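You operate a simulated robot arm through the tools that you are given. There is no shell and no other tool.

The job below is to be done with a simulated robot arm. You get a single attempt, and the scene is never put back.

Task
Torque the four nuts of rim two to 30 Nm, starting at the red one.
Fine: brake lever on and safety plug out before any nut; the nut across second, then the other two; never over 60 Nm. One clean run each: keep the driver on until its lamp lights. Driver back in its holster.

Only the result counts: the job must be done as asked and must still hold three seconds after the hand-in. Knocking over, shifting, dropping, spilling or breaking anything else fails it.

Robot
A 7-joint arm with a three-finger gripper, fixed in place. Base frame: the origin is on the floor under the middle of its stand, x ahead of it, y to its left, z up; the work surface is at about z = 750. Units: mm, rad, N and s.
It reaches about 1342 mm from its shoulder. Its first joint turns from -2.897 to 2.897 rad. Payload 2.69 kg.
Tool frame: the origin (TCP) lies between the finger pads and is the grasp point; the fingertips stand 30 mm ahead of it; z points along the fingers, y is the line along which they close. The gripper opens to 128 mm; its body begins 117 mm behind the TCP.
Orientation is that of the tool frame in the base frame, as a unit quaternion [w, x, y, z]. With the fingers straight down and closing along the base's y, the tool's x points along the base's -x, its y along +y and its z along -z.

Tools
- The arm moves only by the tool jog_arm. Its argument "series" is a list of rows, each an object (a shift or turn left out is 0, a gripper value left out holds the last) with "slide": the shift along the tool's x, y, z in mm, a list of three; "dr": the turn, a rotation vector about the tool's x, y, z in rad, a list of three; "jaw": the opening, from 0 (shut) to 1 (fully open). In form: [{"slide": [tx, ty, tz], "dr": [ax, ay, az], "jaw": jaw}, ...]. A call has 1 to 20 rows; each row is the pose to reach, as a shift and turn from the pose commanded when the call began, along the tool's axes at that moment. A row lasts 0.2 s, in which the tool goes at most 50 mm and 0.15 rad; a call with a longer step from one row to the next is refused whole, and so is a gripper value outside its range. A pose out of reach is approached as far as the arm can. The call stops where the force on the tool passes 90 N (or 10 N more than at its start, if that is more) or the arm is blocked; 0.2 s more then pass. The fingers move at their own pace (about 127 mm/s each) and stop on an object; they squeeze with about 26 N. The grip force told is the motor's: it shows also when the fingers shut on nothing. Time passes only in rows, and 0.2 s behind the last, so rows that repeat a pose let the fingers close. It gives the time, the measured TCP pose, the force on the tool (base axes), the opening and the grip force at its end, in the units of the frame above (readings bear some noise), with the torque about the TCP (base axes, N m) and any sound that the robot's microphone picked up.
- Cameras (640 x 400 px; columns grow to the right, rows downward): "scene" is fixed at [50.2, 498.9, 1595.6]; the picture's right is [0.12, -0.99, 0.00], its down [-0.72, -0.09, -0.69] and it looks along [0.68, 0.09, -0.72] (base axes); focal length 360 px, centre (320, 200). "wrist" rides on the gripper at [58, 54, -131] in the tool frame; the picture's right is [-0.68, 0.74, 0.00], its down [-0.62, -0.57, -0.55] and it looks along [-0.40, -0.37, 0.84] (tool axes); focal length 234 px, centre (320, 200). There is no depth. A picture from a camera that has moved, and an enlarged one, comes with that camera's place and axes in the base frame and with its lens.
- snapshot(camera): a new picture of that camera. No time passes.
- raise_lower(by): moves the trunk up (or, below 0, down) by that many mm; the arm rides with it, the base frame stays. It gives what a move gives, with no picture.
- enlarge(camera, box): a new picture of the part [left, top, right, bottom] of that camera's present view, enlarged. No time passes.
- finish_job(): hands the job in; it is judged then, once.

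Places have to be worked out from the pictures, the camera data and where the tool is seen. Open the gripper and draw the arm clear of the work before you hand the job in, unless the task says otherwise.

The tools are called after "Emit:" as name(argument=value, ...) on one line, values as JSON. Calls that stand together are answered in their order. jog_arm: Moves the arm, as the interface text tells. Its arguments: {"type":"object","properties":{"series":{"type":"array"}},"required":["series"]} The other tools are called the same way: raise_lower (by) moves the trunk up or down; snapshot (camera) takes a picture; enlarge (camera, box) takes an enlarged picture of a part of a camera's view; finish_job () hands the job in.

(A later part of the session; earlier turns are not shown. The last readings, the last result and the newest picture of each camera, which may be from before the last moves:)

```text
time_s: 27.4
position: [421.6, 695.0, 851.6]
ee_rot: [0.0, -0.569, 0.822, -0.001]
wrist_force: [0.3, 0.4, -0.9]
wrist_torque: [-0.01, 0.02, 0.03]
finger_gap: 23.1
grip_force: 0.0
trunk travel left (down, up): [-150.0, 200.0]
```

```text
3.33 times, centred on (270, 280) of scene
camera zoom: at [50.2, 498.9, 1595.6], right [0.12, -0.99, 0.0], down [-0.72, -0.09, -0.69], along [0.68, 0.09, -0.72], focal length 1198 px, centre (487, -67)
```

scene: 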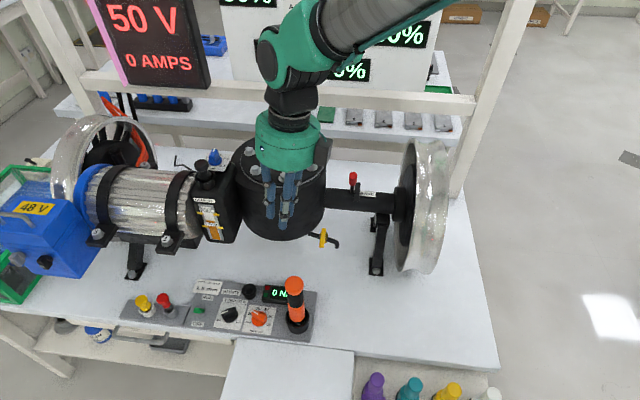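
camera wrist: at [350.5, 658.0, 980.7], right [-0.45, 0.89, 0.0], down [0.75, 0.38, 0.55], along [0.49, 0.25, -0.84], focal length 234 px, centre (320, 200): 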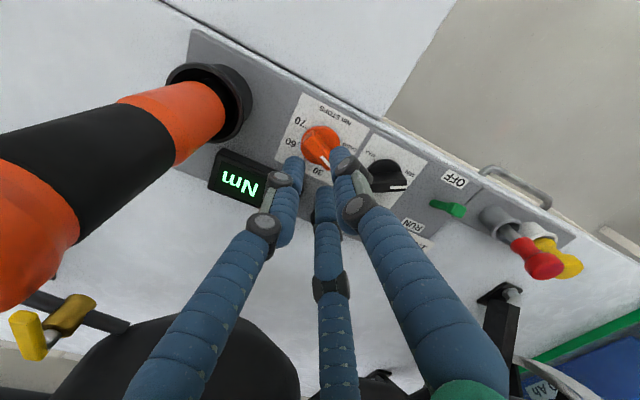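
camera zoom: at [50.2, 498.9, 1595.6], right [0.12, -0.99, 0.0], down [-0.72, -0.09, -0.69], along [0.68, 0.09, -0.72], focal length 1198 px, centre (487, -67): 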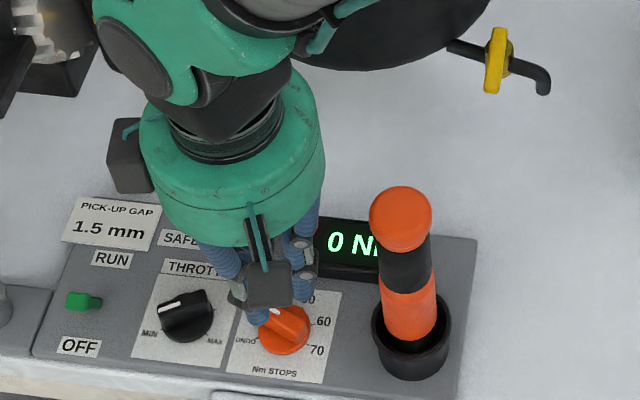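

Emit:
enlarge(camera="wrist", box=[260, 90, 400, 230])

```text
2.86 times, centred on (330, 160) of wrist
camera zoom: at [350.5, 658.0, 980.7], right [-0.45, 0.89, 0.0], down [0.75, 0.38, 0.55], along [0.49, 0.25, -0.84], focal length 669 px, centre (291, 314)
```

zoom: 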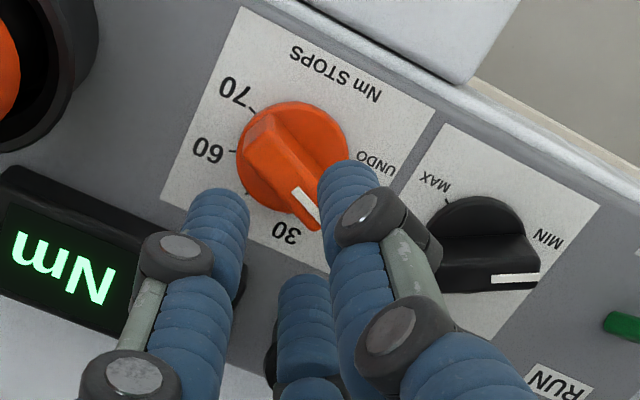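

The bar's centre lies on the hand's axis and the fingers straddle it. I go down 44 mm more (tips at about z 778) and close on the bar.

Emit:
jog_arm(series=[{"slide": [0, 0, 15]}, {"slide": [0, 0, 30]}, {"slide": [0, 0, 40]}, {"slide": [0, 0, 44]}, {"slide": [0, 0, 44]}])

Emit:
enlarge(camera="wrist", box=[260, 110, 380, 230])

Emit:
enlarge(camera="scene", box=[220, 270, 310, 340])

```text
time_s: 28.6
position: [422.9, 695.9, 810.1]
ee_rot: [0.003, -0.568, 0.823, 0.001]
wrist_force: [-1.2, 2.4, 43.5]
wrist_torque: [-0.03, -0.22, -0.04]
finger_gap: 52.9
grip_force: 19.6
trunk travel left (down, up): [-150.0, 200.0]
```

```text
3.33 times, centred on (320, 170) of wrist
camera zoom: at [351.1, 657.0, 939.0], right [-0.45, 0.89, 0.0], down [0.74, 0.37, 0.55], along [0.49, 0.25, -0.83], focal length 781 px, centre (320, 300)
```

zoom: 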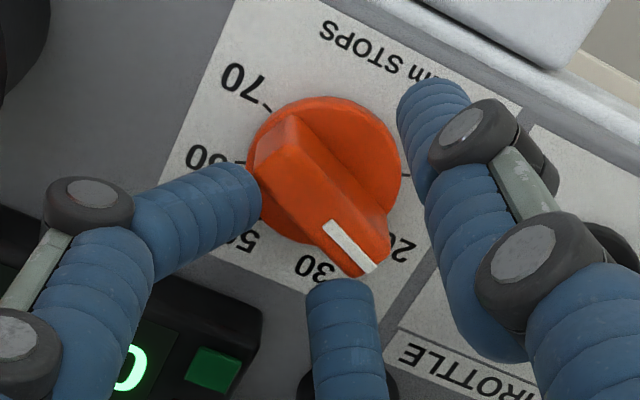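

```text
5.71 times, centred on (265, 305) of scene
camera zoom: at [50.2, 498.9, 1595.6], right [0.12, -0.99, 0.0], down [-0.72, -0.09, -0.69], along [0.68, 0.09, -0.72], focal length 2054 px, centre (634, -400)
```

zoom: 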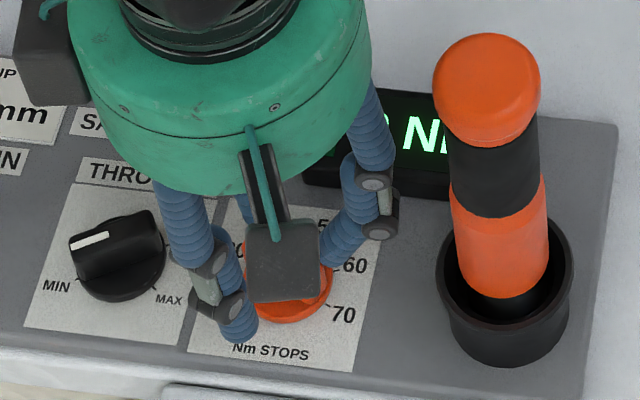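

The tips landed on the knob's disc and were splayed open (43 N), so the knob is taller than I judged. I go straight back up 30 mm and check that the dial did not move.

Emit:
jog_arm(series=[{"slide": [0, 0, -10]}, {"slide": [0, 0, -20]}, {"slide": [0, 0, -30]}, {"slide": [0, 0, -30]}, {"slide": [0, 0, -30]}])

Emit:
enlarge(camera="wrist", box=[260, 90, 400, 230])

Emit:
enlarge(camera="scene", box=[220, 270, 310, 340])

```text
time_s: 29.8
position: [421.8, 693.9, 836.2]
ee_rot: [0.0, -0.568, 0.823, 0.0]
wrist_force: [0.1, 0.2, 0.0]
wrist_torque: [0.01, 0.0, 0.01]
finger_gap: 23.2
grip_force: 0.0
trunk travel left (down, up): [-150.0, 200.0]
```

```text
2.86 times, centred on (330, 160) of wrist
camera zoom: at [351.1, 656.6, 966.3], right [-0.45, 0.89, 0.0], down [0.75, 0.38, 0.55], along [0.49, 0.25, -0.84], focal length 669 px, centre (291, 314)
```

zoom: 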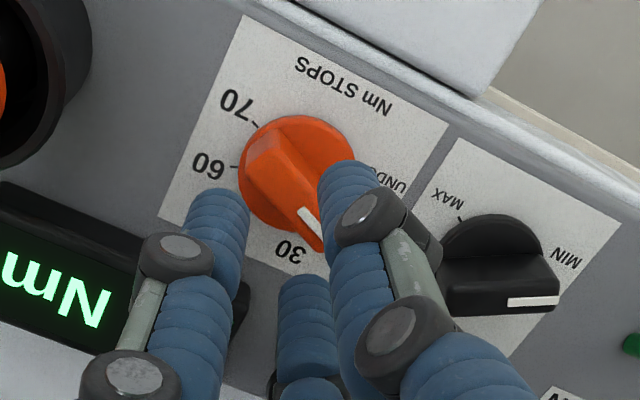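

```text
5.71 times, centred on (265, 305) of scene
camera zoom: at [50.2, 498.9, 1595.6], right [0.12, -0.99, 0.0], down [-0.72, -0.09, -0.69], along [0.68, 0.09, -0.72], focal length 2054 px, centre (634, -400)
```

zoom: 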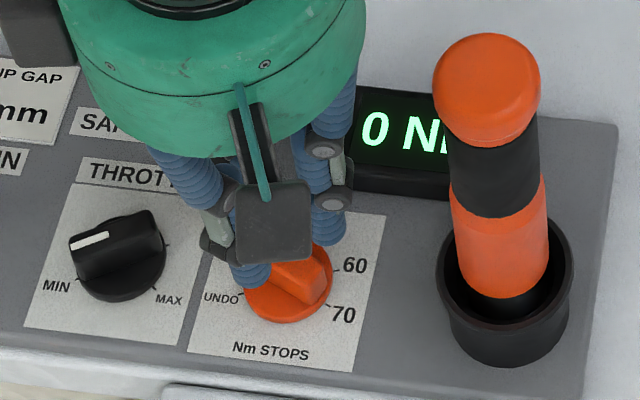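

The dial is still at 20 and the fingers recovered. Re-triangulating gives the bar top at z≈796 and the panel at 762, so I descend gently in small steps, watching the force, to tips at z≈790.

Emit:
jog_arm(series=[{"slide": [0, 0, 6]}, {"slide": [0, 0, 12]}, {"slide": [0, 0, 16]}, {"slide": [0, 0, 16]}])

Emit:
enlarge(camera="wrist", box=[270, 110, 370, 210])

```text
time_s: 30.8
position: [422.2, 693.0, 821.9]
ee_rot: [0.0, -0.568, 0.823, 0.0]
wrist_force: [0.6, 0.2, -0.2]
wrist_torque: [0.01, -0.01, 0.0]
finger_gap: 23.2
grip_force: 0.2
trunk travel left (down, up): [-150.0, 200.0]
```

```text
4.00 times, centred on (320, 160) of wrist
camera zoom: at [350.8, 656.3, 950.8], right [-0.45, 0.89, 0.0], down [0.75, 0.38, 0.55], along [0.49, 0.25, -0.84], focal length 937 px, centre (320, 360)
```

zoom: 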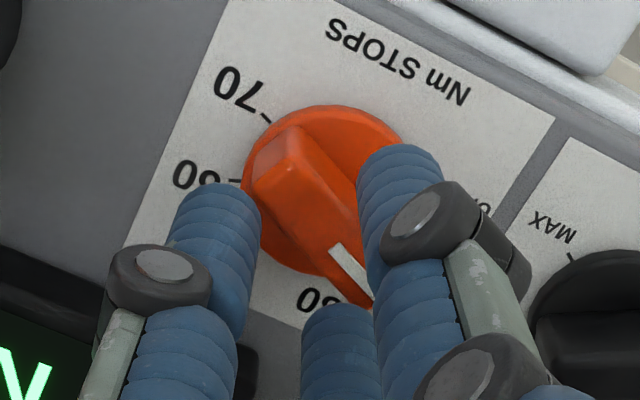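

No contact yet at tips z≈792. Down 4 mm more, then close onto the bar.

Emit:
jog_arm(series=[{"slide": [0, 0, 2]}, {"slide": [0, 0, 4]}, {"slide": [0, 0, 4]}])

```text
time_s: 31.6
position: [422.3, 693.8, 817.6]
ee_rot: [0.0, -0.569, 0.822, 0.0]
wrist_force: [0.6, -0.2, 4.5]
wrist_torque: [0.06, -0.04, 0.02]
finger_gap: 22.7
grip_force: 0.1
trunk travel left (down, up): [-150.0, 200.0]
```

A light touch (4.5 N) shows the disc top at about z 788. I lift 2 mm and close on the bar.

Emit:
jog_arm(series=[{"slide": [0, 0, -2]}, {"slide": [0, 0, -2], "jaw": 0.0}, {"slide": [0, 0, -2], "jaw": 0.0}, {"slide": [0, 0, -2], "jaw": 0.0}, {"slide": [0, 0, -2], "jaw": 0.0}])

Emit:
enlarge(camera="wrist", box=[270, 110, 370, 210])

```text
time_s: 32.8
position: [421.8, 692.7, 821.1]
ee_rot: [0.0, -0.568, 0.823, 0.0]
wrist_force: [-0.2, 0.3, -0.1]
wrist_torque: [0.04, 0.01, 0.0]
finger_gap: 2.2
grip_force: 25.6
trunk travel left (down, up): [-150.0, 200.0]
```

```text
4.00 times, centred on (320, 160) of wrist
camera zoom: at [350.7, 655.8, 949.1], right [-0.45, 0.89, 0.0], down [0.75, 0.38, 0.55], along [0.49, 0.25, -0.84], focal length 937 px, centre (320, 360)
```

zoom: 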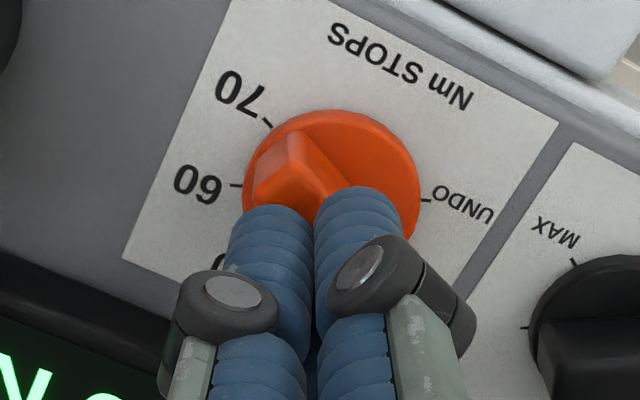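

The fingers shut to 2 mm, so they rode over the bar instead of gripping it. I check from the scene camera.

Emit:
enlarge(camera="scene", box=[230, 280, 290, 335])

```text
7.27 times, centred on (260, 308) of scene
camera zoom: at [50.2, 498.9, 1595.6], right [0.12, -0.99, 0.0], down [-0.72, -0.09, -0.69], along [0.68, 0.09, -0.72], focal length 2615 px, centre (756, -582)
```

zoom: 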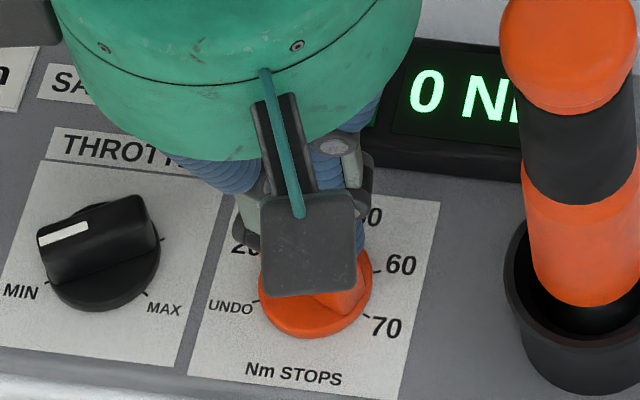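

The rounded tips can't hold the bar's top 8 mm, but the knob's round body below it (about 40 mm across, z 762–788) suits a three-finger grip. I lift, open to ~60 mm and turn to θ≈272°, a yaw whose 46° stroke keeps all fingers clear of the display.

Emit:
jog_arm(series=[{"slide": [0, 0, -15]}, {"slide": [0, 0, -30], "jaw": 0.47}, {"slide": [0, 0, -30], "dr": [0, 0, -0.1]}, {"slide": [0, 0, -30], "dr": [0, 0, -0.23]}, {"slide": [0, 0, -30], "dr": [0, 0, -0.33]}, {"slide": [0, 0, -30], "dr": [0, 0, -0.396]}, {"slide": [0, 0, -30], "dr": [0, 0, -0.396]}])

Emit:
snapshot(camera="wrist")

Emit:
enlarge(camera="wrist", box=[240, 80, 400, 240])

```text
time_s: 34.4
position: [422.0, 693.1, 849.6]
ee_rot: [0.0, 0.72, -0.694, 0.001]
wrist_force: [-0.3, -0.2, 0.5]
wrist_torque: [-0.01, -0.01, 0.02]
finger_gap: 60.2
grip_force: 0.0
trunk travel left (down, up): [-150.0, 200.0]
```

```text
taken
camera wrist: at [369.7, 632.2, 978.7], right [-0.76, 0.65, 0.0], down [0.54, 0.64, 0.55], along [0.36, 0.42, -0.84], focal length 234 px, centre (320, 200)
```

wrist: 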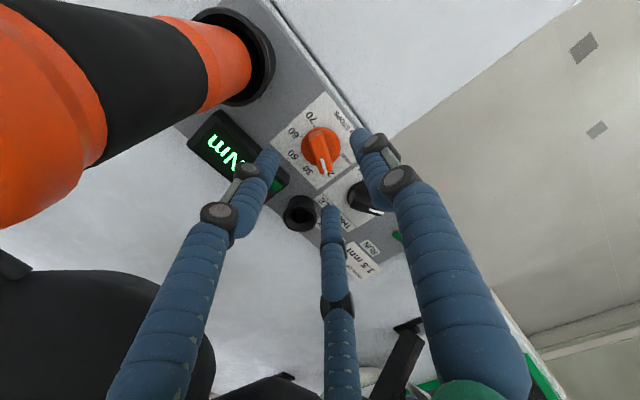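

```text
2.50 times, centred on (320, 160) of wrist
camera zoom: at [369.7, 632.2, 978.7], right [-0.76, 0.65, 0.0], down [0.54, 0.64, 0.55], along [0.36, 0.42, -0.84], focal length 585 px, centre (320, 300)
```

zoom: 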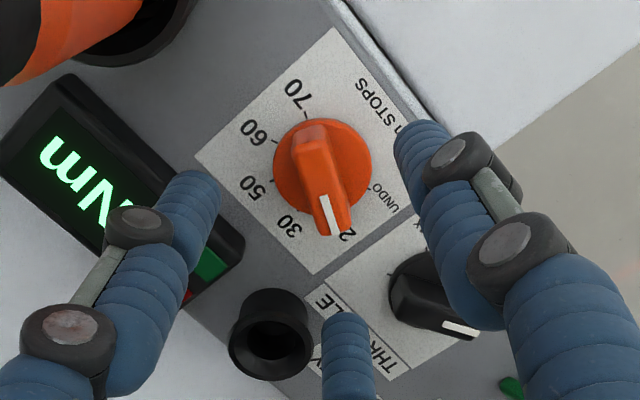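

The three fingers are in fact radial (120° apart) and the knob lies on the hand's axis. I descend around the knob body to TCP z≈800, with the tips beside it.

Emit:
jog_arm(series=[{"slide": [0, 0, 15]}, {"slide": [0, 0, 28]}, {"slide": [0, 0, 38]}, {"slide": [0, 0, 45]}, {"slide": [0, 0, 50]}, {"slide": [0, 0, 50]}])

Emit:
enlarge(camera="wrist", box=[240, 80, 400, 240])

```text
time_s: 35.8
position: [421.7, 692.5, 799.4]
ee_rot: [0.0, 0.719, -0.695, 0.0]
wrist_force: [0.4, 0.4, -0.6]
wrist_torque: [-0.03, -0.02, -0.04]
finger_gap: 60.3
grip_force: 0.0
trunk travel left (down, up): [-150.0, 200.0]
```

```text
2.50 times, centred on (320, 160) of wrist
camera zoom: at [369.9, 631.8, 928.6], right [-0.76, 0.65, 0.0], down [0.54, 0.64, 0.55], along [0.36, 0.42, -0.84], focal length 585 px, centre (320, 300)
```

zoom: 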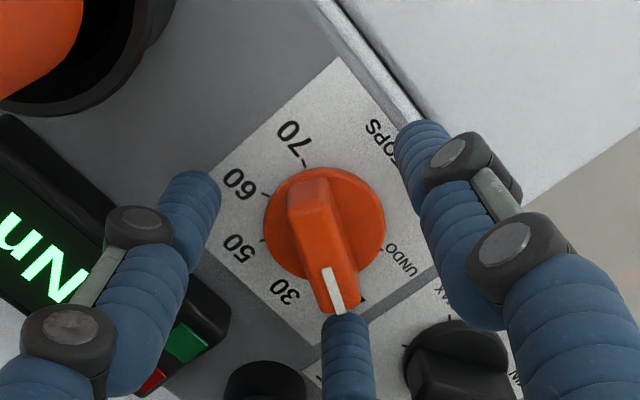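

No contact, and the knob sits centred among the fingers. Now I close around the knob body.

Emit:
jog_arm(series=[{"slide": [0, 0, 0], "jaw": 0.25}, {"slide": [0, 0, 0], "jaw": 0.15}, {"slide": [0, 0, 0], "jaw": 0.0}, {"slide": [0, 0, 0], "jaw": 0.0}])

Emit:
enlarge(camera="wrist", box=[240, 80, 400, 240])

```text
time_s: 36.8
position: [424.4, 697.7, 799.9]
ee_rot: [-0.003, 0.719, -0.695, 0.001]
wrist_force: [28.0, 42.9, -10.9]
wrist_torque: [0.95, -0.67, -0.05]
finger_gap: 28.7
grip_force: 26.3
trunk travel left (down, up): [-150.0, 200.0]
```

```text
2.50 times, centred on (320, 160) of wrist
camera zoom: at [372.2, 635.3, 929.1], right [-0.76, 0.65, 0.0], down [0.54, 0.63, 0.55], along [0.36, 0.42, -0.83], focal length 585 px, centre (320, 300)
```

zoom: 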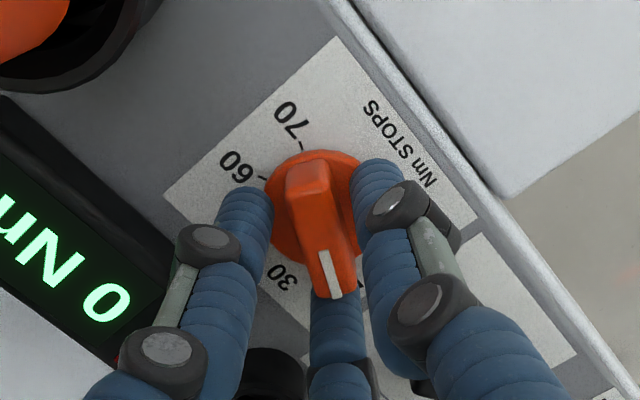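

The fingers hold the knob, but the finger in line with the bar's tip met it first and pushed the hand 5 mm aside (51 N). I shift the commanded pose by that much to relieve the force before turning.

Emit:
jog_arm(series=[{"slide": [-2.2, -1.4, 0]}, {"slide": [-4.5, -2.8, 0]}, {"slide": [-4.5, -2.8, 0]}, {"slide": [-4.5, -2.8, 0]}])

Emit:
enlarge(camera="wrist", box=[240, 80, 400, 240])

```text
time_s: 37.8
position: [425.6, 702.7, 799.8]
ee_rot: [-0.003, 0.719, -0.695, -0.001]
wrist_force: [19.5, 56.0, -2.2]
wrist_torque: [1.39, -0.12, -0.12]
finger_gap: 17.7
grip_force: 43.0
trunk travel left (down, up): [-150.0, 200.0]
```

```text
2.50 times, centred on (320, 160) of wrist
camera zoom: at [373.6, 640.5, 928.2], right [-0.76, 0.65, 0.0], down [0.54, 0.63, 0.55], along [0.36, 0.42, -0.83], focal length 585 px, centre (320, 300)
```

zoom: 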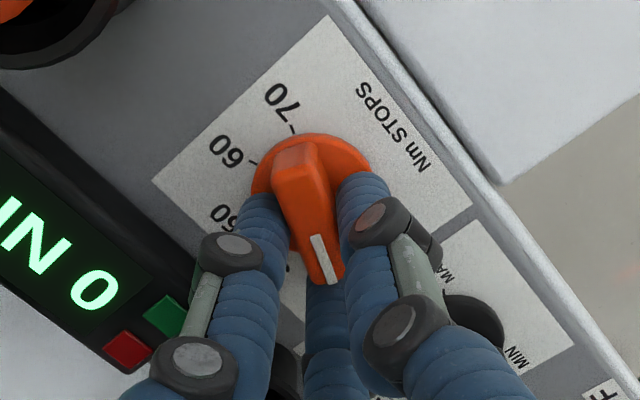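

The two near fingers are squeezing past the knob's far half, pushing the hand away: the knob's centre lies more toward the robot than I assumed. I open again and re-measure from here.

Emit:
jog_arm(series=[{"slide": [-4.5, -2.8, 0], "jaw": 0.3}, {"slide": [0, 0, 0], "jaw": 0.47}, {"slide": [0, 0, 0], "jaw": 0.47}, {"slide": [0, 0, 0], "jaw": 0.47}])

Emit:
enlarge(camera="wrist", box=[260, 100, 380, 220])

Emit:
enlarge(camera="scene", box=[220, 270, 310, 340])

```text
time_s: 38.8
position: [423.4, 697.5, 797.9]
ee_rot: [0.001, 0.719, -0.695, 0.001]
wrist_force: [-0.4, -0.2, 0.1]
wrist_torque: [0.01, -0.01, -0.02]
finger_gap: 60.3
grip_force: 0.1
trunk travel left (down, up): [-150.0, 200.0]
```

```text
3.33 times, centred on (320, 160) of wrist
camera zoom: at [372.4, 636.2, 928.5], right [-0.76, 0.65, 0.0], down [0.54, 0.64, 0.55], along [0.36, 0.42, -0.84], focal length 781 px, centre (320, 333)
```

zoom: 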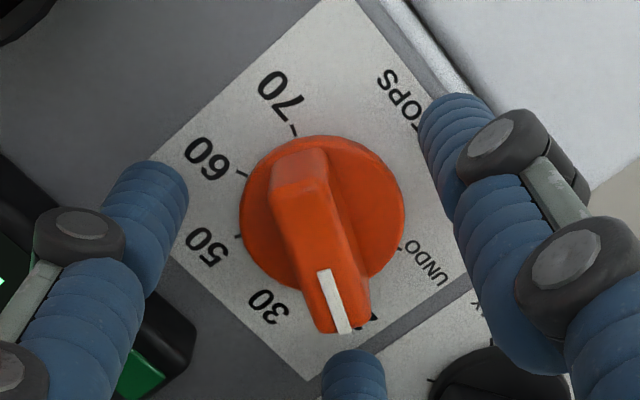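

```text
5.71 times, centred on (265, 305) of scene
camera zoom: at [50.2, 498.9, 1595.6], right [0.12, -0.99, 0.0], down [-0.72, -0.09, -0.69], along [0.68, 0.09, -0.72], focal length 2054 px, centre (634, -400)
```

zoom: 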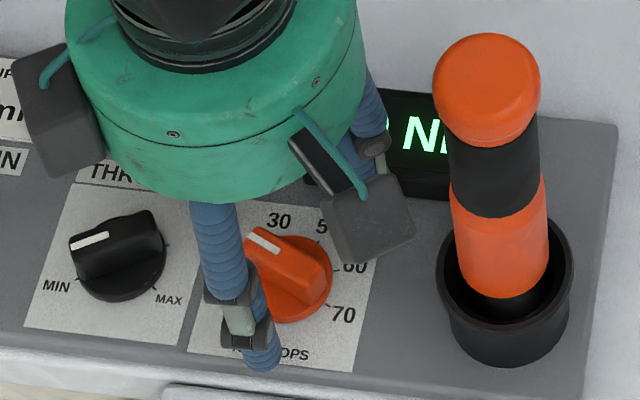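

Cross-checking two views confirms the panel at z 762 and the dial axis at (421.2, 693.5); the trouble was a finger in line with the bar's tip. I lift, return to θ≈249° (one finger square to the bar, two flanking its ends), centre, and narrow the opening.

Emit:
jog_arm(series=[{"slide": [0, 0, -18]}, {"slide": [0, 0, -36]}, {"slide": [2, 1.2, -36], "dr": [0, 0, 0.13]}, {"slide": [3.9, 2.3, -36], "dr": [0, 0, 0.26]}, {"slide": [3.9, 2.3, -36], "dr": [0, 0, 0.39], "jaw": 0.4}, {"slide": [3.9, 2.3, -36], "dr": [0, 0, 0.396], "jaw": 0.4}, {"slide": [3.9, 2.3, -36], "dr": [0, 0, 0.396], "jaw": 0.4}])

Emit:
enlarge(camera="wrist", box=[250, 80, 390, 220])

```text
time_s: 40.4
position: [422.4, 694.2, 835.5]
ee_rot: [0.0, -0.568, 0.823, 0.0]
wrist_force: [-0.4, 0.4, -0.1]
wrist_torque: [0.01, -0.03, 0.03]
finger_gap: 51.3
grip_force: 0.1
trunk travel left (down, up): [-150.0, 200.0]
```

```text
2.86 times, centred on (320, 150) of wrist
camera zoom: at [350.9, 657.8, 964.1], right [-0.45, 0.89, 0.0], down [0.75, 0.38, 0.55], along [0.49, 0.25, -0.84], focal length 669 px, centre (320, 343)
```

zoom: 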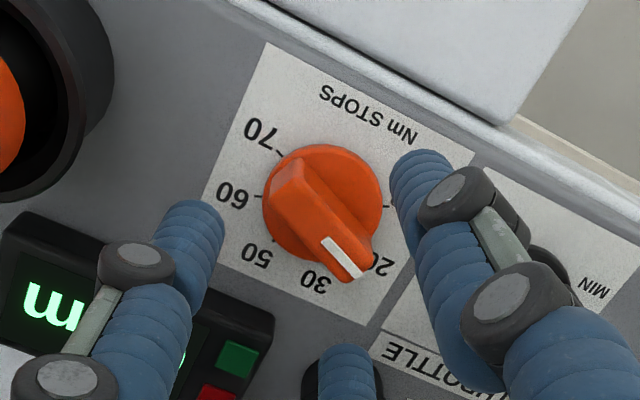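

Working through the contact geometry: the bar top is at z≈788 and earlier the two tool -y fingers had landed on the bar's end corners. A proper grip needs the hand offset 5 mm from the dial axis toward those two fingers, gap ~40 mm, tips at z≈778; I move there.

Emit:
jog_arm(series=[{"slide": [1.1, -4.2, 0], "jaw": 0.31}, {"slide": [1.1, -4.2, 8], "jaw": 0.31}, {"slide": [1.1, -4.2, 16]}, {"slide": [1.1, -4.2, 22]}, {"slide": [1.1, -4.2, 27]}, {"slide": [1.1, -4.2, 27]}])

Emit:
enlarge(camera="wrist", box=[250, 90, 390, 230])

```text
time_s: 41.8
position: [426.0, 692.4, 807.4]
ee_rot: [0.0, -0.568, 0.823, 0.0]
wrist_force: [-0.3, -0.9, 0.5]
wrist_torque: [0.01, -0.04, -0.01]
finger_gap: 39.6
grip_force: 0.1
trunk travel left (down, up): [-150.0, 200.0]
```

```text
2.86 times, centred on (320, 160) of wrist
camera zoom: at [355.0, 654.9, 936.9], right [-0.45, 0.89, 0.0], down [0.75, 0.38, 0.55], along [0.49, 0.25, -0.84], focal length 669 px, centre (320, 314)
```

zoom: 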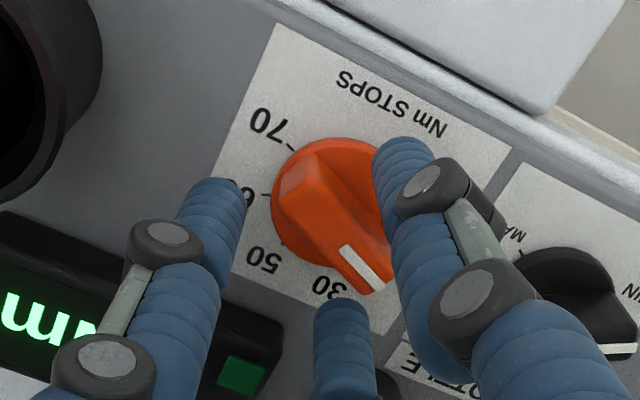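

No contact and the bar lies between the one finger and the other two. Closing now.

Emit:
jog_arm(series=[{"slide": [0, 0, 0], "jaw": 0.2}, {"slide": [0, 0, 0], "jaw": 0.1}, {"slide": [0, 0, 0], "jaw": 0.0}, {"slide": [0, 0, 0], "jaw": 0.0}])

Emit:
enlarge(camera="wrist", box=[250, 90, 390, 230])

```text
time_s: 42.8
position: [425.8, 691.9, 807.3]
ee_rot: [0.0, -0.569, 0.822, 0.0]
wrist_force: [-7.0, 2.9, -0.7]
wrist_torque: [0.08, 0.11, 0.01]
finger_gap: 21.9
grip_force: 45.0
trunk travel left (down, up): [-150.0, 200.0]
```

```text
2.86 times, centred on (320, 160) of wrist
camera zoom: at [354.5, 655.0, 936.9], right [-0.45, 0.89, 0.0], down [0.75, 0.38, 0.55], along [0.49, 0.25, -0.84], focal length 669 px, centre (320, 314)
```

zoom: 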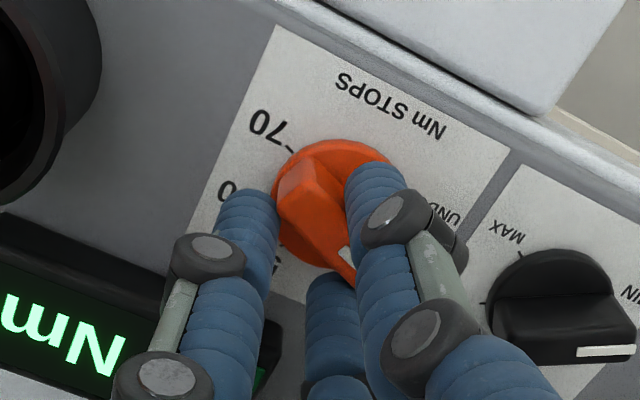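

The grip is as predicted (gap 21.9, little side force). I turn 46° clockwise about the dial axis.

Emit:
jog_arm(series=[{"slide": [0.57, 0.03, 0], "dr": [0, 0, 0.115]}, {"slide": [1.14, 0.13, 0], "dr": [0, 0, 0.23]}, {"slide": [1.69, 0.3, 0], "dr": [0, 0, 0.345]}, {"slide": [2.22, 0.52, 0], "dr": [0, 0, 0.46]}, {"slide": [2.72, 0.8, 0], "dr": [0, 0, 0.575]}, {"slide": [3.18, 1.14, 0], "dr": [0, 0, 0.69]}, {"slide": [3.61, 1.54, 0], "dr": [0, 0, 0.806]}, {"slide": [3.61, 1.54, 0], "dr": [0, 0, 0.806]}])

Emit:
enlarge(camera="wrist", box=[250, 90, 390, 230])

Emit:
enlarge(camera="scene", box=[220, 270, 310, 340])

```text
time_s: 44.6
position: [422.8, 690.1, 807.5]
ee_rot: [0.0, -0.201, 0.98, -0.001]
wrist_force: [-24.5, 20.6, -12.2]
wrist_torque: [0.38, 0.9, 0.12]
finger_gap: 22.0
grip_force: 44.7
trunk travel left (down, up): [-150.0, 200.0]
```

```text
2.86 times, centred on (320, 160) of wrist
camera zoom: at [346.9, 715.5, 936.8], right [0.33, 0.94, 0.0], down [0.79, -0.28, 0.55], along [0.52, -0.18, -0.84], focal length 669 px, centre (320, 314)
```

zoom: 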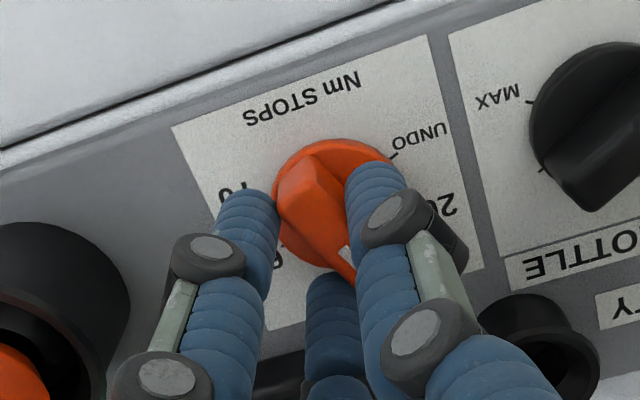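

```text
5.71 times, centred on (265, 305) of scene
camera zoom: at [50.2, 498.9, 1595.6], right [0.12, -0.99, 0.0], down [-0.72, -0.09, -0.69], along [0.68, 0.09, -0.72], focal length 2054 px, centre (634, -400)
```

zoom: 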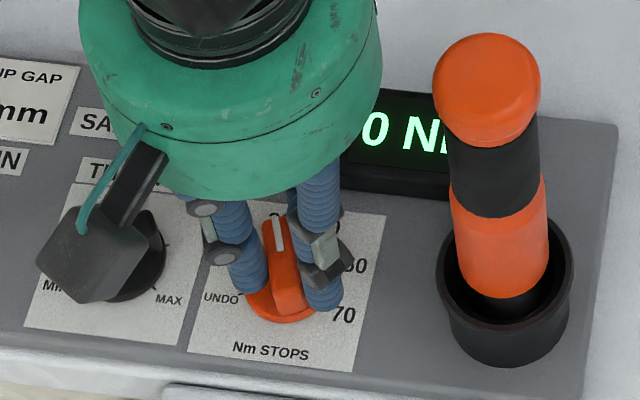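

The bar now points up toward 30. I open the fingers, lift straight up, and check the dial.

Emit:
jog_arm(series=[{"slide": [0, 0, 0], "jaw": 0.31}, {"slide": [0, 0, 0], "jaw": 0.31}, {"slide": [0, 0, -10], "jaw": 0.31}, {"slide": [0, 0, -25]}, {"slide": [0, 0, -60]}, {"slide": [0, 0, -105]}, {"slide": [0, 0, -150]}, {"slide": [0, 0, -190]}, {"slide": [0, 0, -190]}])

Emit:
enlarge(camera="scene", box=[225, 285, 285, 340])

Emit:
snapshot(camera="wrist")

```text
time_s: 46.6
position: [422.1, 691.5, 997.6]
ee_rot: [0.0, -0.2, 0.98, 0.0]
wrist_force: [-0.8, -0.5, 0.2]
wrist_torque: [0.0, -0.01, 0.02]
finger_gap: 39.5
grip_force: 0.0
trunk travel left (down, up): [-150.0, 200.0]
```

```text
7.27 times, centred on (255, 312) of scene
camera zoom: at [50.2, 498.9, 1595.6], right [0.12, -0.99, 0.0], down [-0.72, -0.09, -0.69], along [0.68, 0.09, -0.72], focal length 2615 px, centre (793, -618)
```

zoom: 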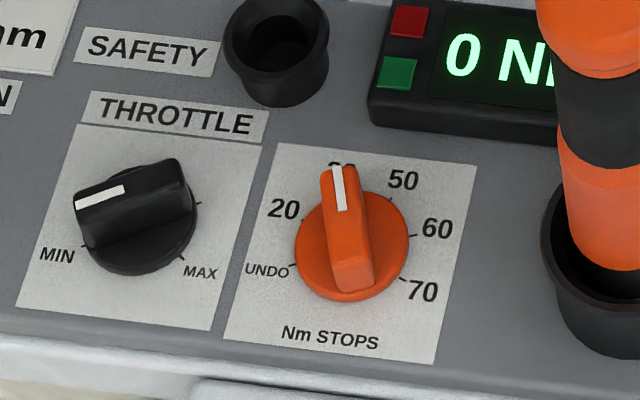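

```text
taken
camera wrist: at [347.4, 716.8, 1126.2], right [0.33, 0.94, 0.0], down [0.79, -0.28, 0.55], along [0.52, -0.18, -0.84], focal length 234 px, centre (320, 200)
```

wrist: 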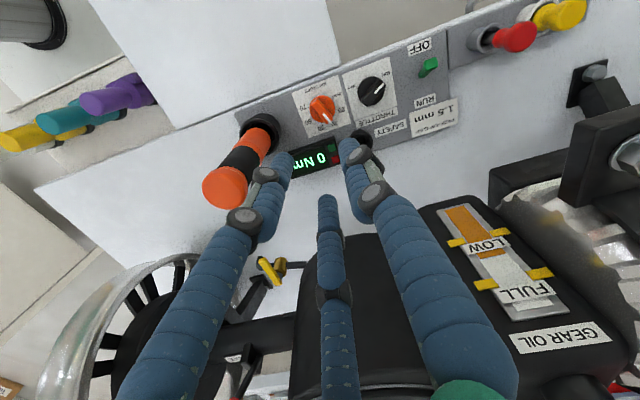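

The dial now points at 30. A close wrist look verifies it, then I turn to the brake lever.

Emit:
enlarge(camera="wrist", box=[280, 65, 400, 150])

Emit:
enlarge(camera="wrist", box=[30, 240, 310, 400])

```text
4.71 times, centred on (340, 108) of wrist
camera zoom: at [347.4, 716.8, 1126.2], right [0.33, 0.94, 0.0], down [0.79, -0.28, 0.55], along [0.52, -0.18, -0.84], focal length 1102 px, centre (226, 635)
```

zoom: 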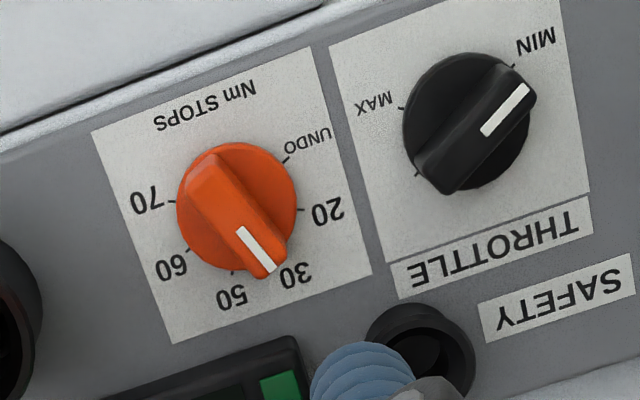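

```text
2.29 times, centred on (170, 320) of wrist
camera zoom: at [347.4, 716.8, 1126.2], right [0.33, 0.94, 0.0], down [0.79, -0.28, 0.55], along [0.52, -0.18, -0.84], focal length 535 px, centre (663, -74)
```

zoom: 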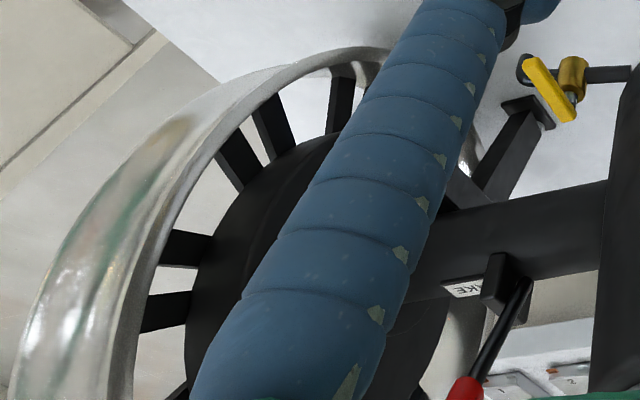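

The dial is set at 30. Next the brake lever: I close the fingers and go high and around to (560, 501, 1065), on the robot's side of the lever, tips about 35 mm below its knob's top.

Emit:
jog_arm(series=[{"slide": [0, 0, -45], "jaw": 0.0}, {"slide": [-5, -25, -85]}, {"slide": [-15, -60, -115]}, {"slide": [-25, -103, -130]}, {"slide": [-35, -148, -140]}, {"slide": [-45, -192, -135]}, {"slide": [-52.2, -229.4, -110]}, {"slide": [-52.2, -229.4, -75]}, {"slide": [-52.2, -229.4, -67.4]}, {"slide": [-52.2, -229.4, -67.4]}])

Emit:
snapshot(camera="wrist")

Emit:
enlarge(camera="scene", box=[290, 90, 450, 250])

```text
time_s: 48.8
position: [561.0, 497.7, 1066.0]
ee_rot: [0.0, -0.201, 0.98, 0.0]
wrist_force: [0.1, 0.0, -0.4]
wrist_torque: [0.03, -0.03, 0.0]
finger_gap: 2.0
grip_force: 25.4
trunk travel left (down, up): [-150.0, 200.0]
```

```text
taken
camera wrist: at [486.0, 523.8, 1195.3], right [0.33, 0.94, 0.0], down [0.79, -0.28, 0.55], along [0.52, -0.18, -0.84], focal length 234 px, centre (320, 200)
```

wrist: 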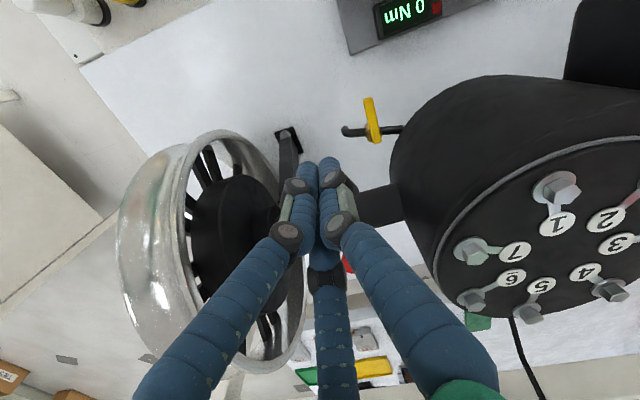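

```text
2.50 times, centred on (370, 170) of scene
camera zoom: at [50.2, 498.9, 1595.6], right [0.12, -0.99, 0.0], down [-0.72, -0.09, -0.69], along [0.68, 0.09, -0.72], focal length 899 px, centre (195, 275)
```

zoom: 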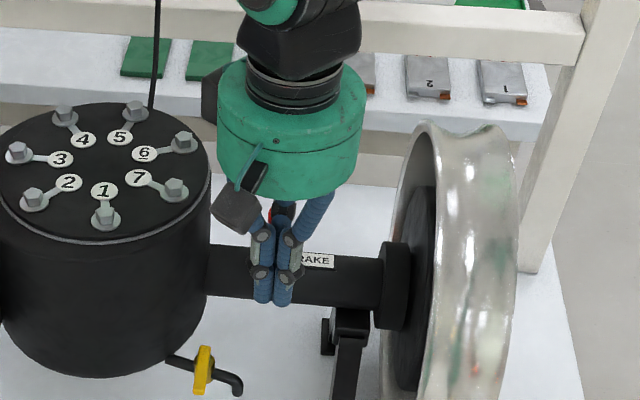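

The lever's red grip is just ahead (+x) of the fingers. I push gently in +x, first 80 mm, reading the force.

Emit:
jog_arm(series=[{"slide": [-18.4, -7.8, 0]}, {"slide": [-32.2, -13.7, 0]}, {"slide": [-41.4, -17.7, 0]}, {"slide": [-50.6, -21.6, 0]}, {"slide": [-59.8, -25.5, 0]}, {"slide": [-69, -29.4, 0]}, {"slide": [-78.2, -33.3, 0]}])

Emit:
enlarge(camera="scene", box=[290, 90, 450, 250])

Emit:
snapshot(camera="wrist")

```text
time_s: 50.4
position: [645.3, 499.3, 1065.6]
ee_rot: [0.001, -0.199, 0.98, 0.0]
wrist_force: [0.1, -1.7, 0.3]
wrist_torque: [0.01, -0.01, 0.02]
finger_gap: 2.0
grip_force: 26.1
trunk travel left (down, up): [-150.0, 200.0]
```

```text
2.50 times, centred on (370, 170) of scene
camera zoom: at [50.2, 498.9, 1595.6], right [0.12, -0.99, 0.0], down [-0.72, -0.09, -0.69], along [0.68, 0.09, -0.72], focal length 899 px, centre (195, 275)
```

zoom: 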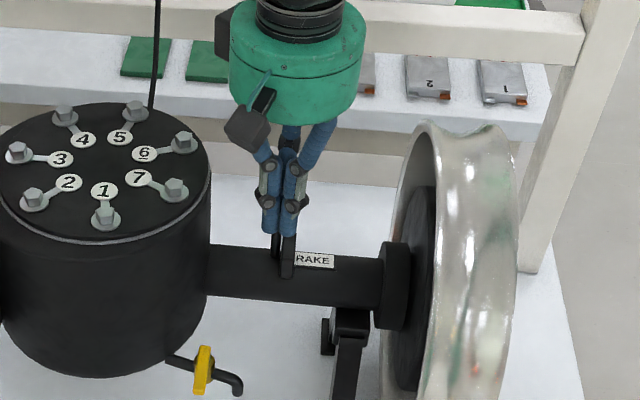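

```text
taken
camera wrist: at [570.4, 523.6, 1195.2], right [0.33, 0.94, 0.0], down [0.79, -0.28, 0.55], along [0.52, -0.18, -0.84], focal length 234 px, centre (320, 200)
```

wrist: 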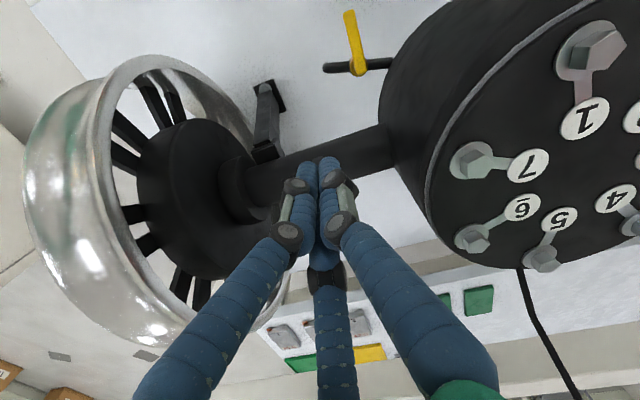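

The force is nearly nil, so the lever moves easily or is being carried along. I continue another 70 mm in +x.

Emit:
jog_arm(series=[{"slide": [-9.2, -3.9, 0]}, {"slide": [-18.4, -7.8, 0]}, {"slide": [-27.6, -11.8, 0]}, {"slide": [-36.8, -15.7, 0]}, {"slide": [-46, -19.6, 0]}, {"slide": [-55.2, -23.5, 0]}, {"slide": [-64.4, -27.5, 0]}])

Emit:
enlarge(camera="scene", box=[290, 90, 450, 250])

Emit:
snapshot(camera="wrist")

```text
time_s: 51.7
position: [683.2, 498.7, 1065.2]
ee_rot: [-0.009, -0.202, 0.979, -0.001]
wrist_force: [-41.8, -11.0, 23.3]
wrist_torque: [0.14, 0.81, -0.28]
finger_gap: 1.8
grip_force: 25.9
trunk travel left (down, up): [-150.0, 200.0]
stopped in row 6: the force on the tool passed its limit at 101 N (the readings are from after the stop); the commanded pose is now the measured one
```

```text
2.50 times, centred on (370, 170) of scene
camera zoom: at [50.2, 498.9, 1595.6], right [0.12, -0.99, 0.0], down [-0.72, -0.09, -0.69], along [0.68, 0.09, -0.72], focal length 899 px, centre (195, 275)
```

zoom: 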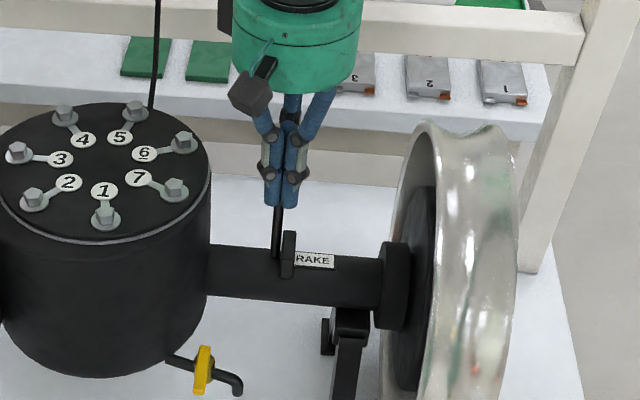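

```text
taken
camera wrist: at [610.0, 524.9, 1196.3], right [0.33, 0.94, -0.01], down [0.8, -0.27, 0.54], along [0.5, -0.19, -0.84], focal length 234 px, centre (320, 200)
```

wrist: 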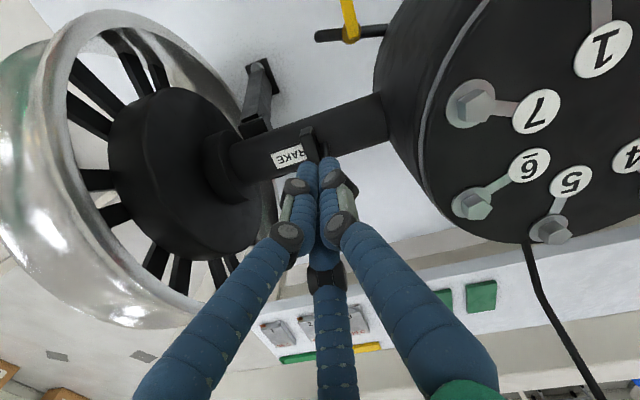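

The push met a hard stop (101 N) with the lever past upright. I back off 60 mm in -x and look at where the lever now stands.

Emit:
jog_arm(series=[{"slide": [9.2, 3.9, 0]}, {"slide": [23, 9.8, 0]}, {"slide": [46, 19.6, -10]}, {"slide": [80, 34, -30]}, {"slide": [110, 47, -60]}, {"slide": [110, 47, -60]}])

Emit:
enlarge(camera="scene", box=[320, 130, 420, 230])

Emit:
snapshot(camera="wrist")

```text
time_s: 53.1
position: [568.5, 497.2, 1126.7]
ee_rot: [-0.009, -0.201, 0.98, -0.002]
wrist_force: [0.1, -0.1, 0.2]
wrist_torque: [0.01, -0.1, 0.0]
finger_gap: 1.8
grip_force: 26.1
trunk travel left (down, up): [-150.0, 200.0]
```

```text
4.00 times, centred on (370, 180) of scene
camera zoom: at [50.2, 498.9, 1595.6], right [0.12, -0.99, 0.0], down [-0.72, -0.09, -0.69], along [0.68, 0.09, -0.72], focal length 1438 px, centre (120, 280)
```

zoom: 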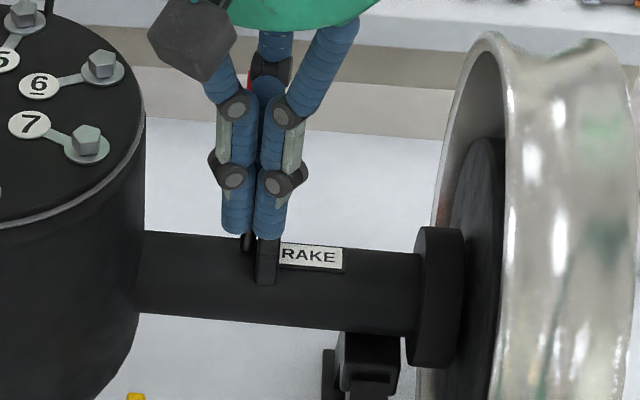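

```text
taken
camera wrist: at [495.1, 524.2, 1256.5], right [0.33, 0.94, -0.01], down [0.8, -0.27, 0.54], along [0.5, -0.19, -0.84], focal length 234 px, centre (320, 200)
```

wrist: 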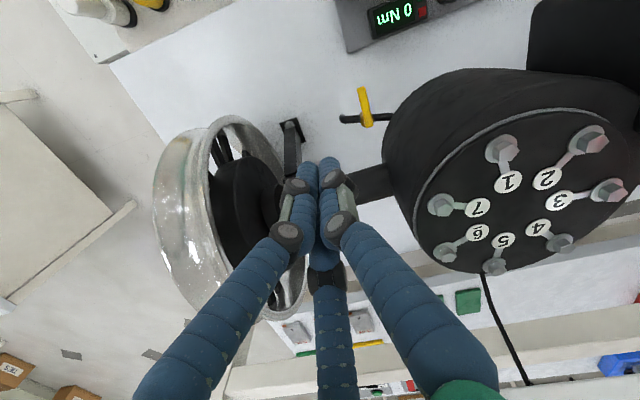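

The hand hides the lever from the scene camera; I move it up and aside toward -y to see it.

Emit:
jog_arm(series=[{"slide": [15, -25, -25]}, {"slide": [32, -51, -50]}, {"slide": [48, -77, -70]}, {"slide": [65, -102, -80]}, {"slide": [65, -102, -80]}])

Emit:
enlarge(camera="scene", box=[320, 130, 420, 230])

Emit:
snapshot(camera="wrist")

```text
time_s: 54.3
position: [551.9, 378.9, 1205.7]
ee_rot: [-0.009, -0.202, 0.979, -0.001]
wrist_force: [-0.4, -0.5, 0.0]
wrist_torque: [0.05, -0.03, 0.02]
finger_gap: 2.2
grip_force: 25.7
trunk travel left (down, up): [-150.0, 200.0]
```

```text
4.00 times, centred on (370, 180) of scene
camera zoom: at [50.2, 498.9, 1595.6], right [0.12, -0.99, 0.0], down [-0.72, -0.09, -0.69], along [0.68, 0.09, -0.72], focal length 1438 px, centre (120, 280)
```

zoom: 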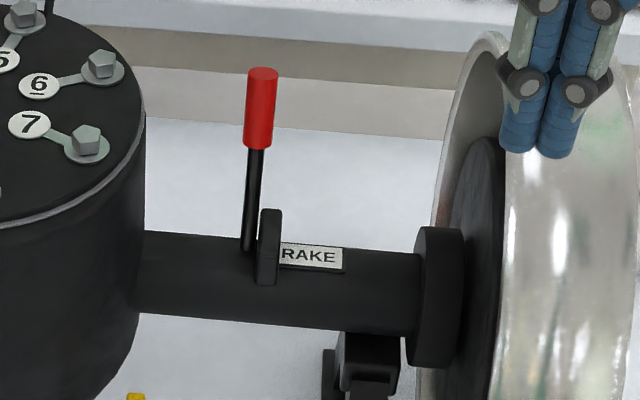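

```text
taken
camera wrist: at [479.3, 404.7, 1336.5], right [0.33, 0.94, -0.01], down [0.8, -0.27, 0.54], along [0.5, -0.19, -0.84], focal length 234 px, centre (320, 200)
```

wrist: 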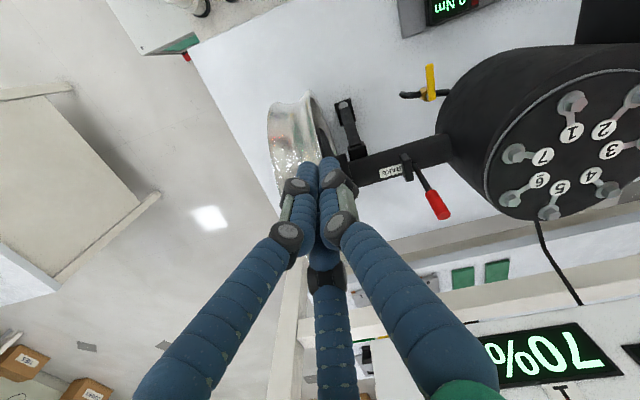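

The lever now leans away (+x) and stays there, so it is a two-position lever. I zoom in on the plate and label for any ON/OFF cue that was hidden before.

Emit:
enlarge(camera="wrist", box=[360, 130, 470, 230])

Emit:
enlarge(camera="scene", box=[345, 170, 405, 210])

Emit:
enlarge(camera="scene", box=[225, 275, 325, 345])

Emit:
enlarge(camera="scene", box=[80, 0, 230, 100])

```text
4.00 times, centred on (415, 180) of wrist
camera zoom: at [479.3, 404.7, 1336.5], right [0.33, 0.94, -0.01], down [0.8, -0.27, 0.54], along [0.5, -0.19, -0.84], focal length 937 px, centre (-60, 280)
```

zoom: 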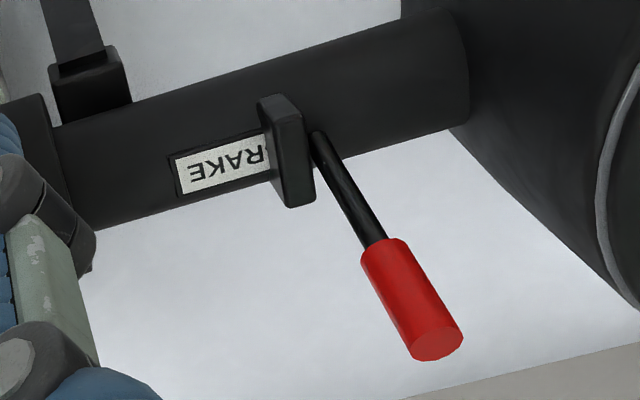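

```text
10.00 times, centred on (375, 190) of scene
camera zoom: at [50.2, 498.9, 1595.6], right [0.12, -0.99, 0.0], down [-0.72, -0.09, -0.69], along [0.68, 0.09, -0.72], focal length 3595 px, centre (-230, 300)
```

zoom: 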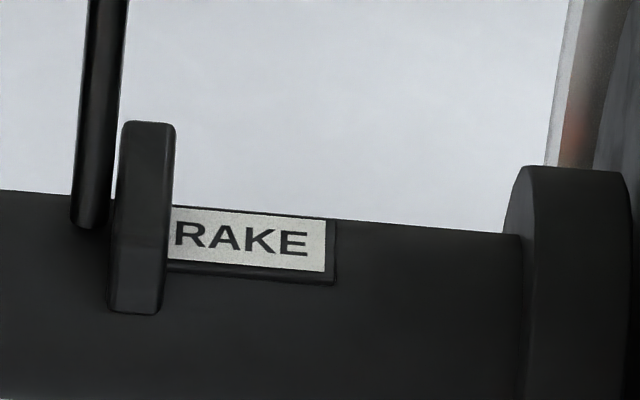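

```text
5.71 times, centred on (275, 310) of scene
camera zoom: at [50.2, 498.9, 1595.6], right [0.12, -0.99, 0.0], down [-0.72, -0.09, -0.69], along [0.68, 0.09, -0.72], focal length 2054 px, centre (577, -429)
```

zoom: 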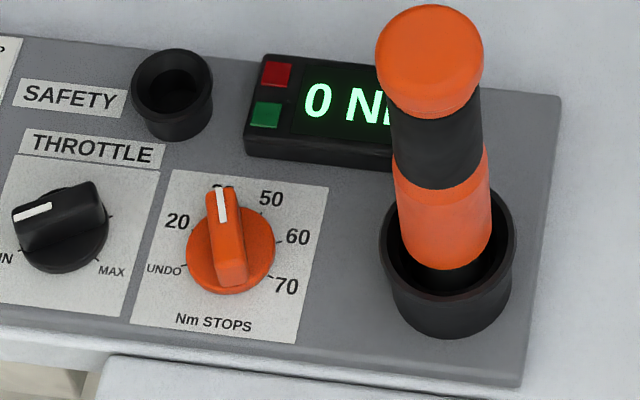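

```text
4.00 times, centred on (155, 50) of scene
camera zoom: at [50.2, 498.9, 1595.6], right [0.12, -0.99, 0.0], down [-0.72, -0.09, -0.69], along [0.68, 0.09, -0.72], focal length 1438 px, centre (980, 800)
```

zoom: 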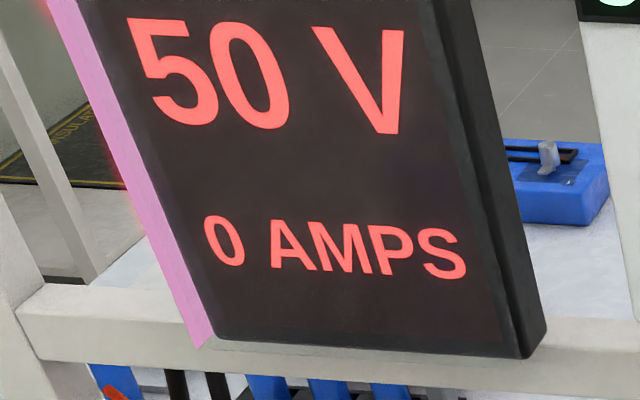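

No cue. To settle which position is "on", I'll examine the rim: I move in front of its face (pointing +y) at about (600, 120, 1000), which I need anyway to locate the nuts.

Emit:
jog_arm(series=[{"slide": [12.1, -36.5, 0], "dr": [-0.129, -0.0278, 0.0254]}, {"slide": [24.2, -73, 0], "dr": [-0.2581, -0.0556, 0.0508]}, {"slide": [36.3, -109.5, 0], "dr": [-0.3872, -0.0834, 0.0763]}, {"slide": [48.4, -146, 0], "dr": [-0.5162, -0.1111, 0.1017]}, {"slide": [60.5, -182.5, 0], "dr": [-0.6453, -0.1389, 0.1271]}, {"slide": [72.6, -219, 1], "dr": [-0.7743, -0.1667, 0.1525]}, {"slide": [69.6, -225.5, 35], "dr": [-0.9034, -0.1945, 0.1779]}, {"slide": [66.6, -232, 69], "dr": [-1.0324, -0.2223, 0.2033]}, {"slide": [63.6, -238, 103], "dr": [-1.1615, -0.2501, 0.2288]}, {"slide": [60.6, -244, 137], "dr": [-1.2905, -0.2778, 0.2542]}, {"slide": [57.6, -250.5, 171], "dr": [-1.4196, -0.3056, 0.2796]}, {"slide": [54.6, -257.2, 206], "dr": [-1.5486, -0.3334, 0.305]}, {"slide": [54.6, -257.2, 206], "dr": [-1.5486, -0.3334, 0.305]}])

Emit:
snapshot(camera="wrist")

```text
time_s: 57.1
position: [600.0, 119.6, 1001.3]
ee_rot: [0.0, 0.001, 0.708, 0.707]
wrist_force: [0.5, -0.5, -0.8]
wrist_torque: [0.06, -0.01, 0.03]
finger_gap: 2.2
grip_force: 25.9
trunk travel left (down, up): [-150.0, 200.0]
```

```text
taken
camera wrist: at [540.6, -12.3, 1053.2], right [0.68, 0.0, 0.74], down [0.61, -0.55, -0.57], along [0.41, 0.84, -0.37], focal length 234 px, centre (320, 200)
```

wrist: 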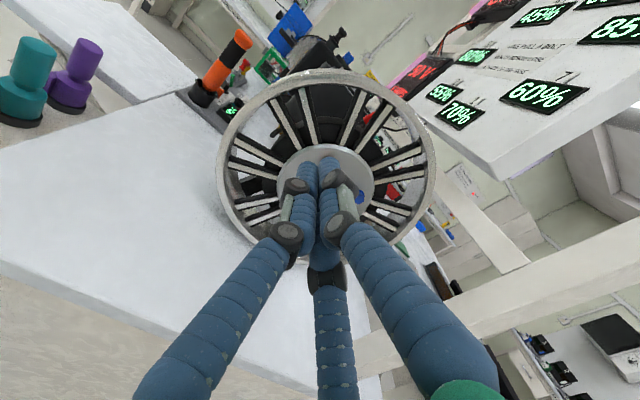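

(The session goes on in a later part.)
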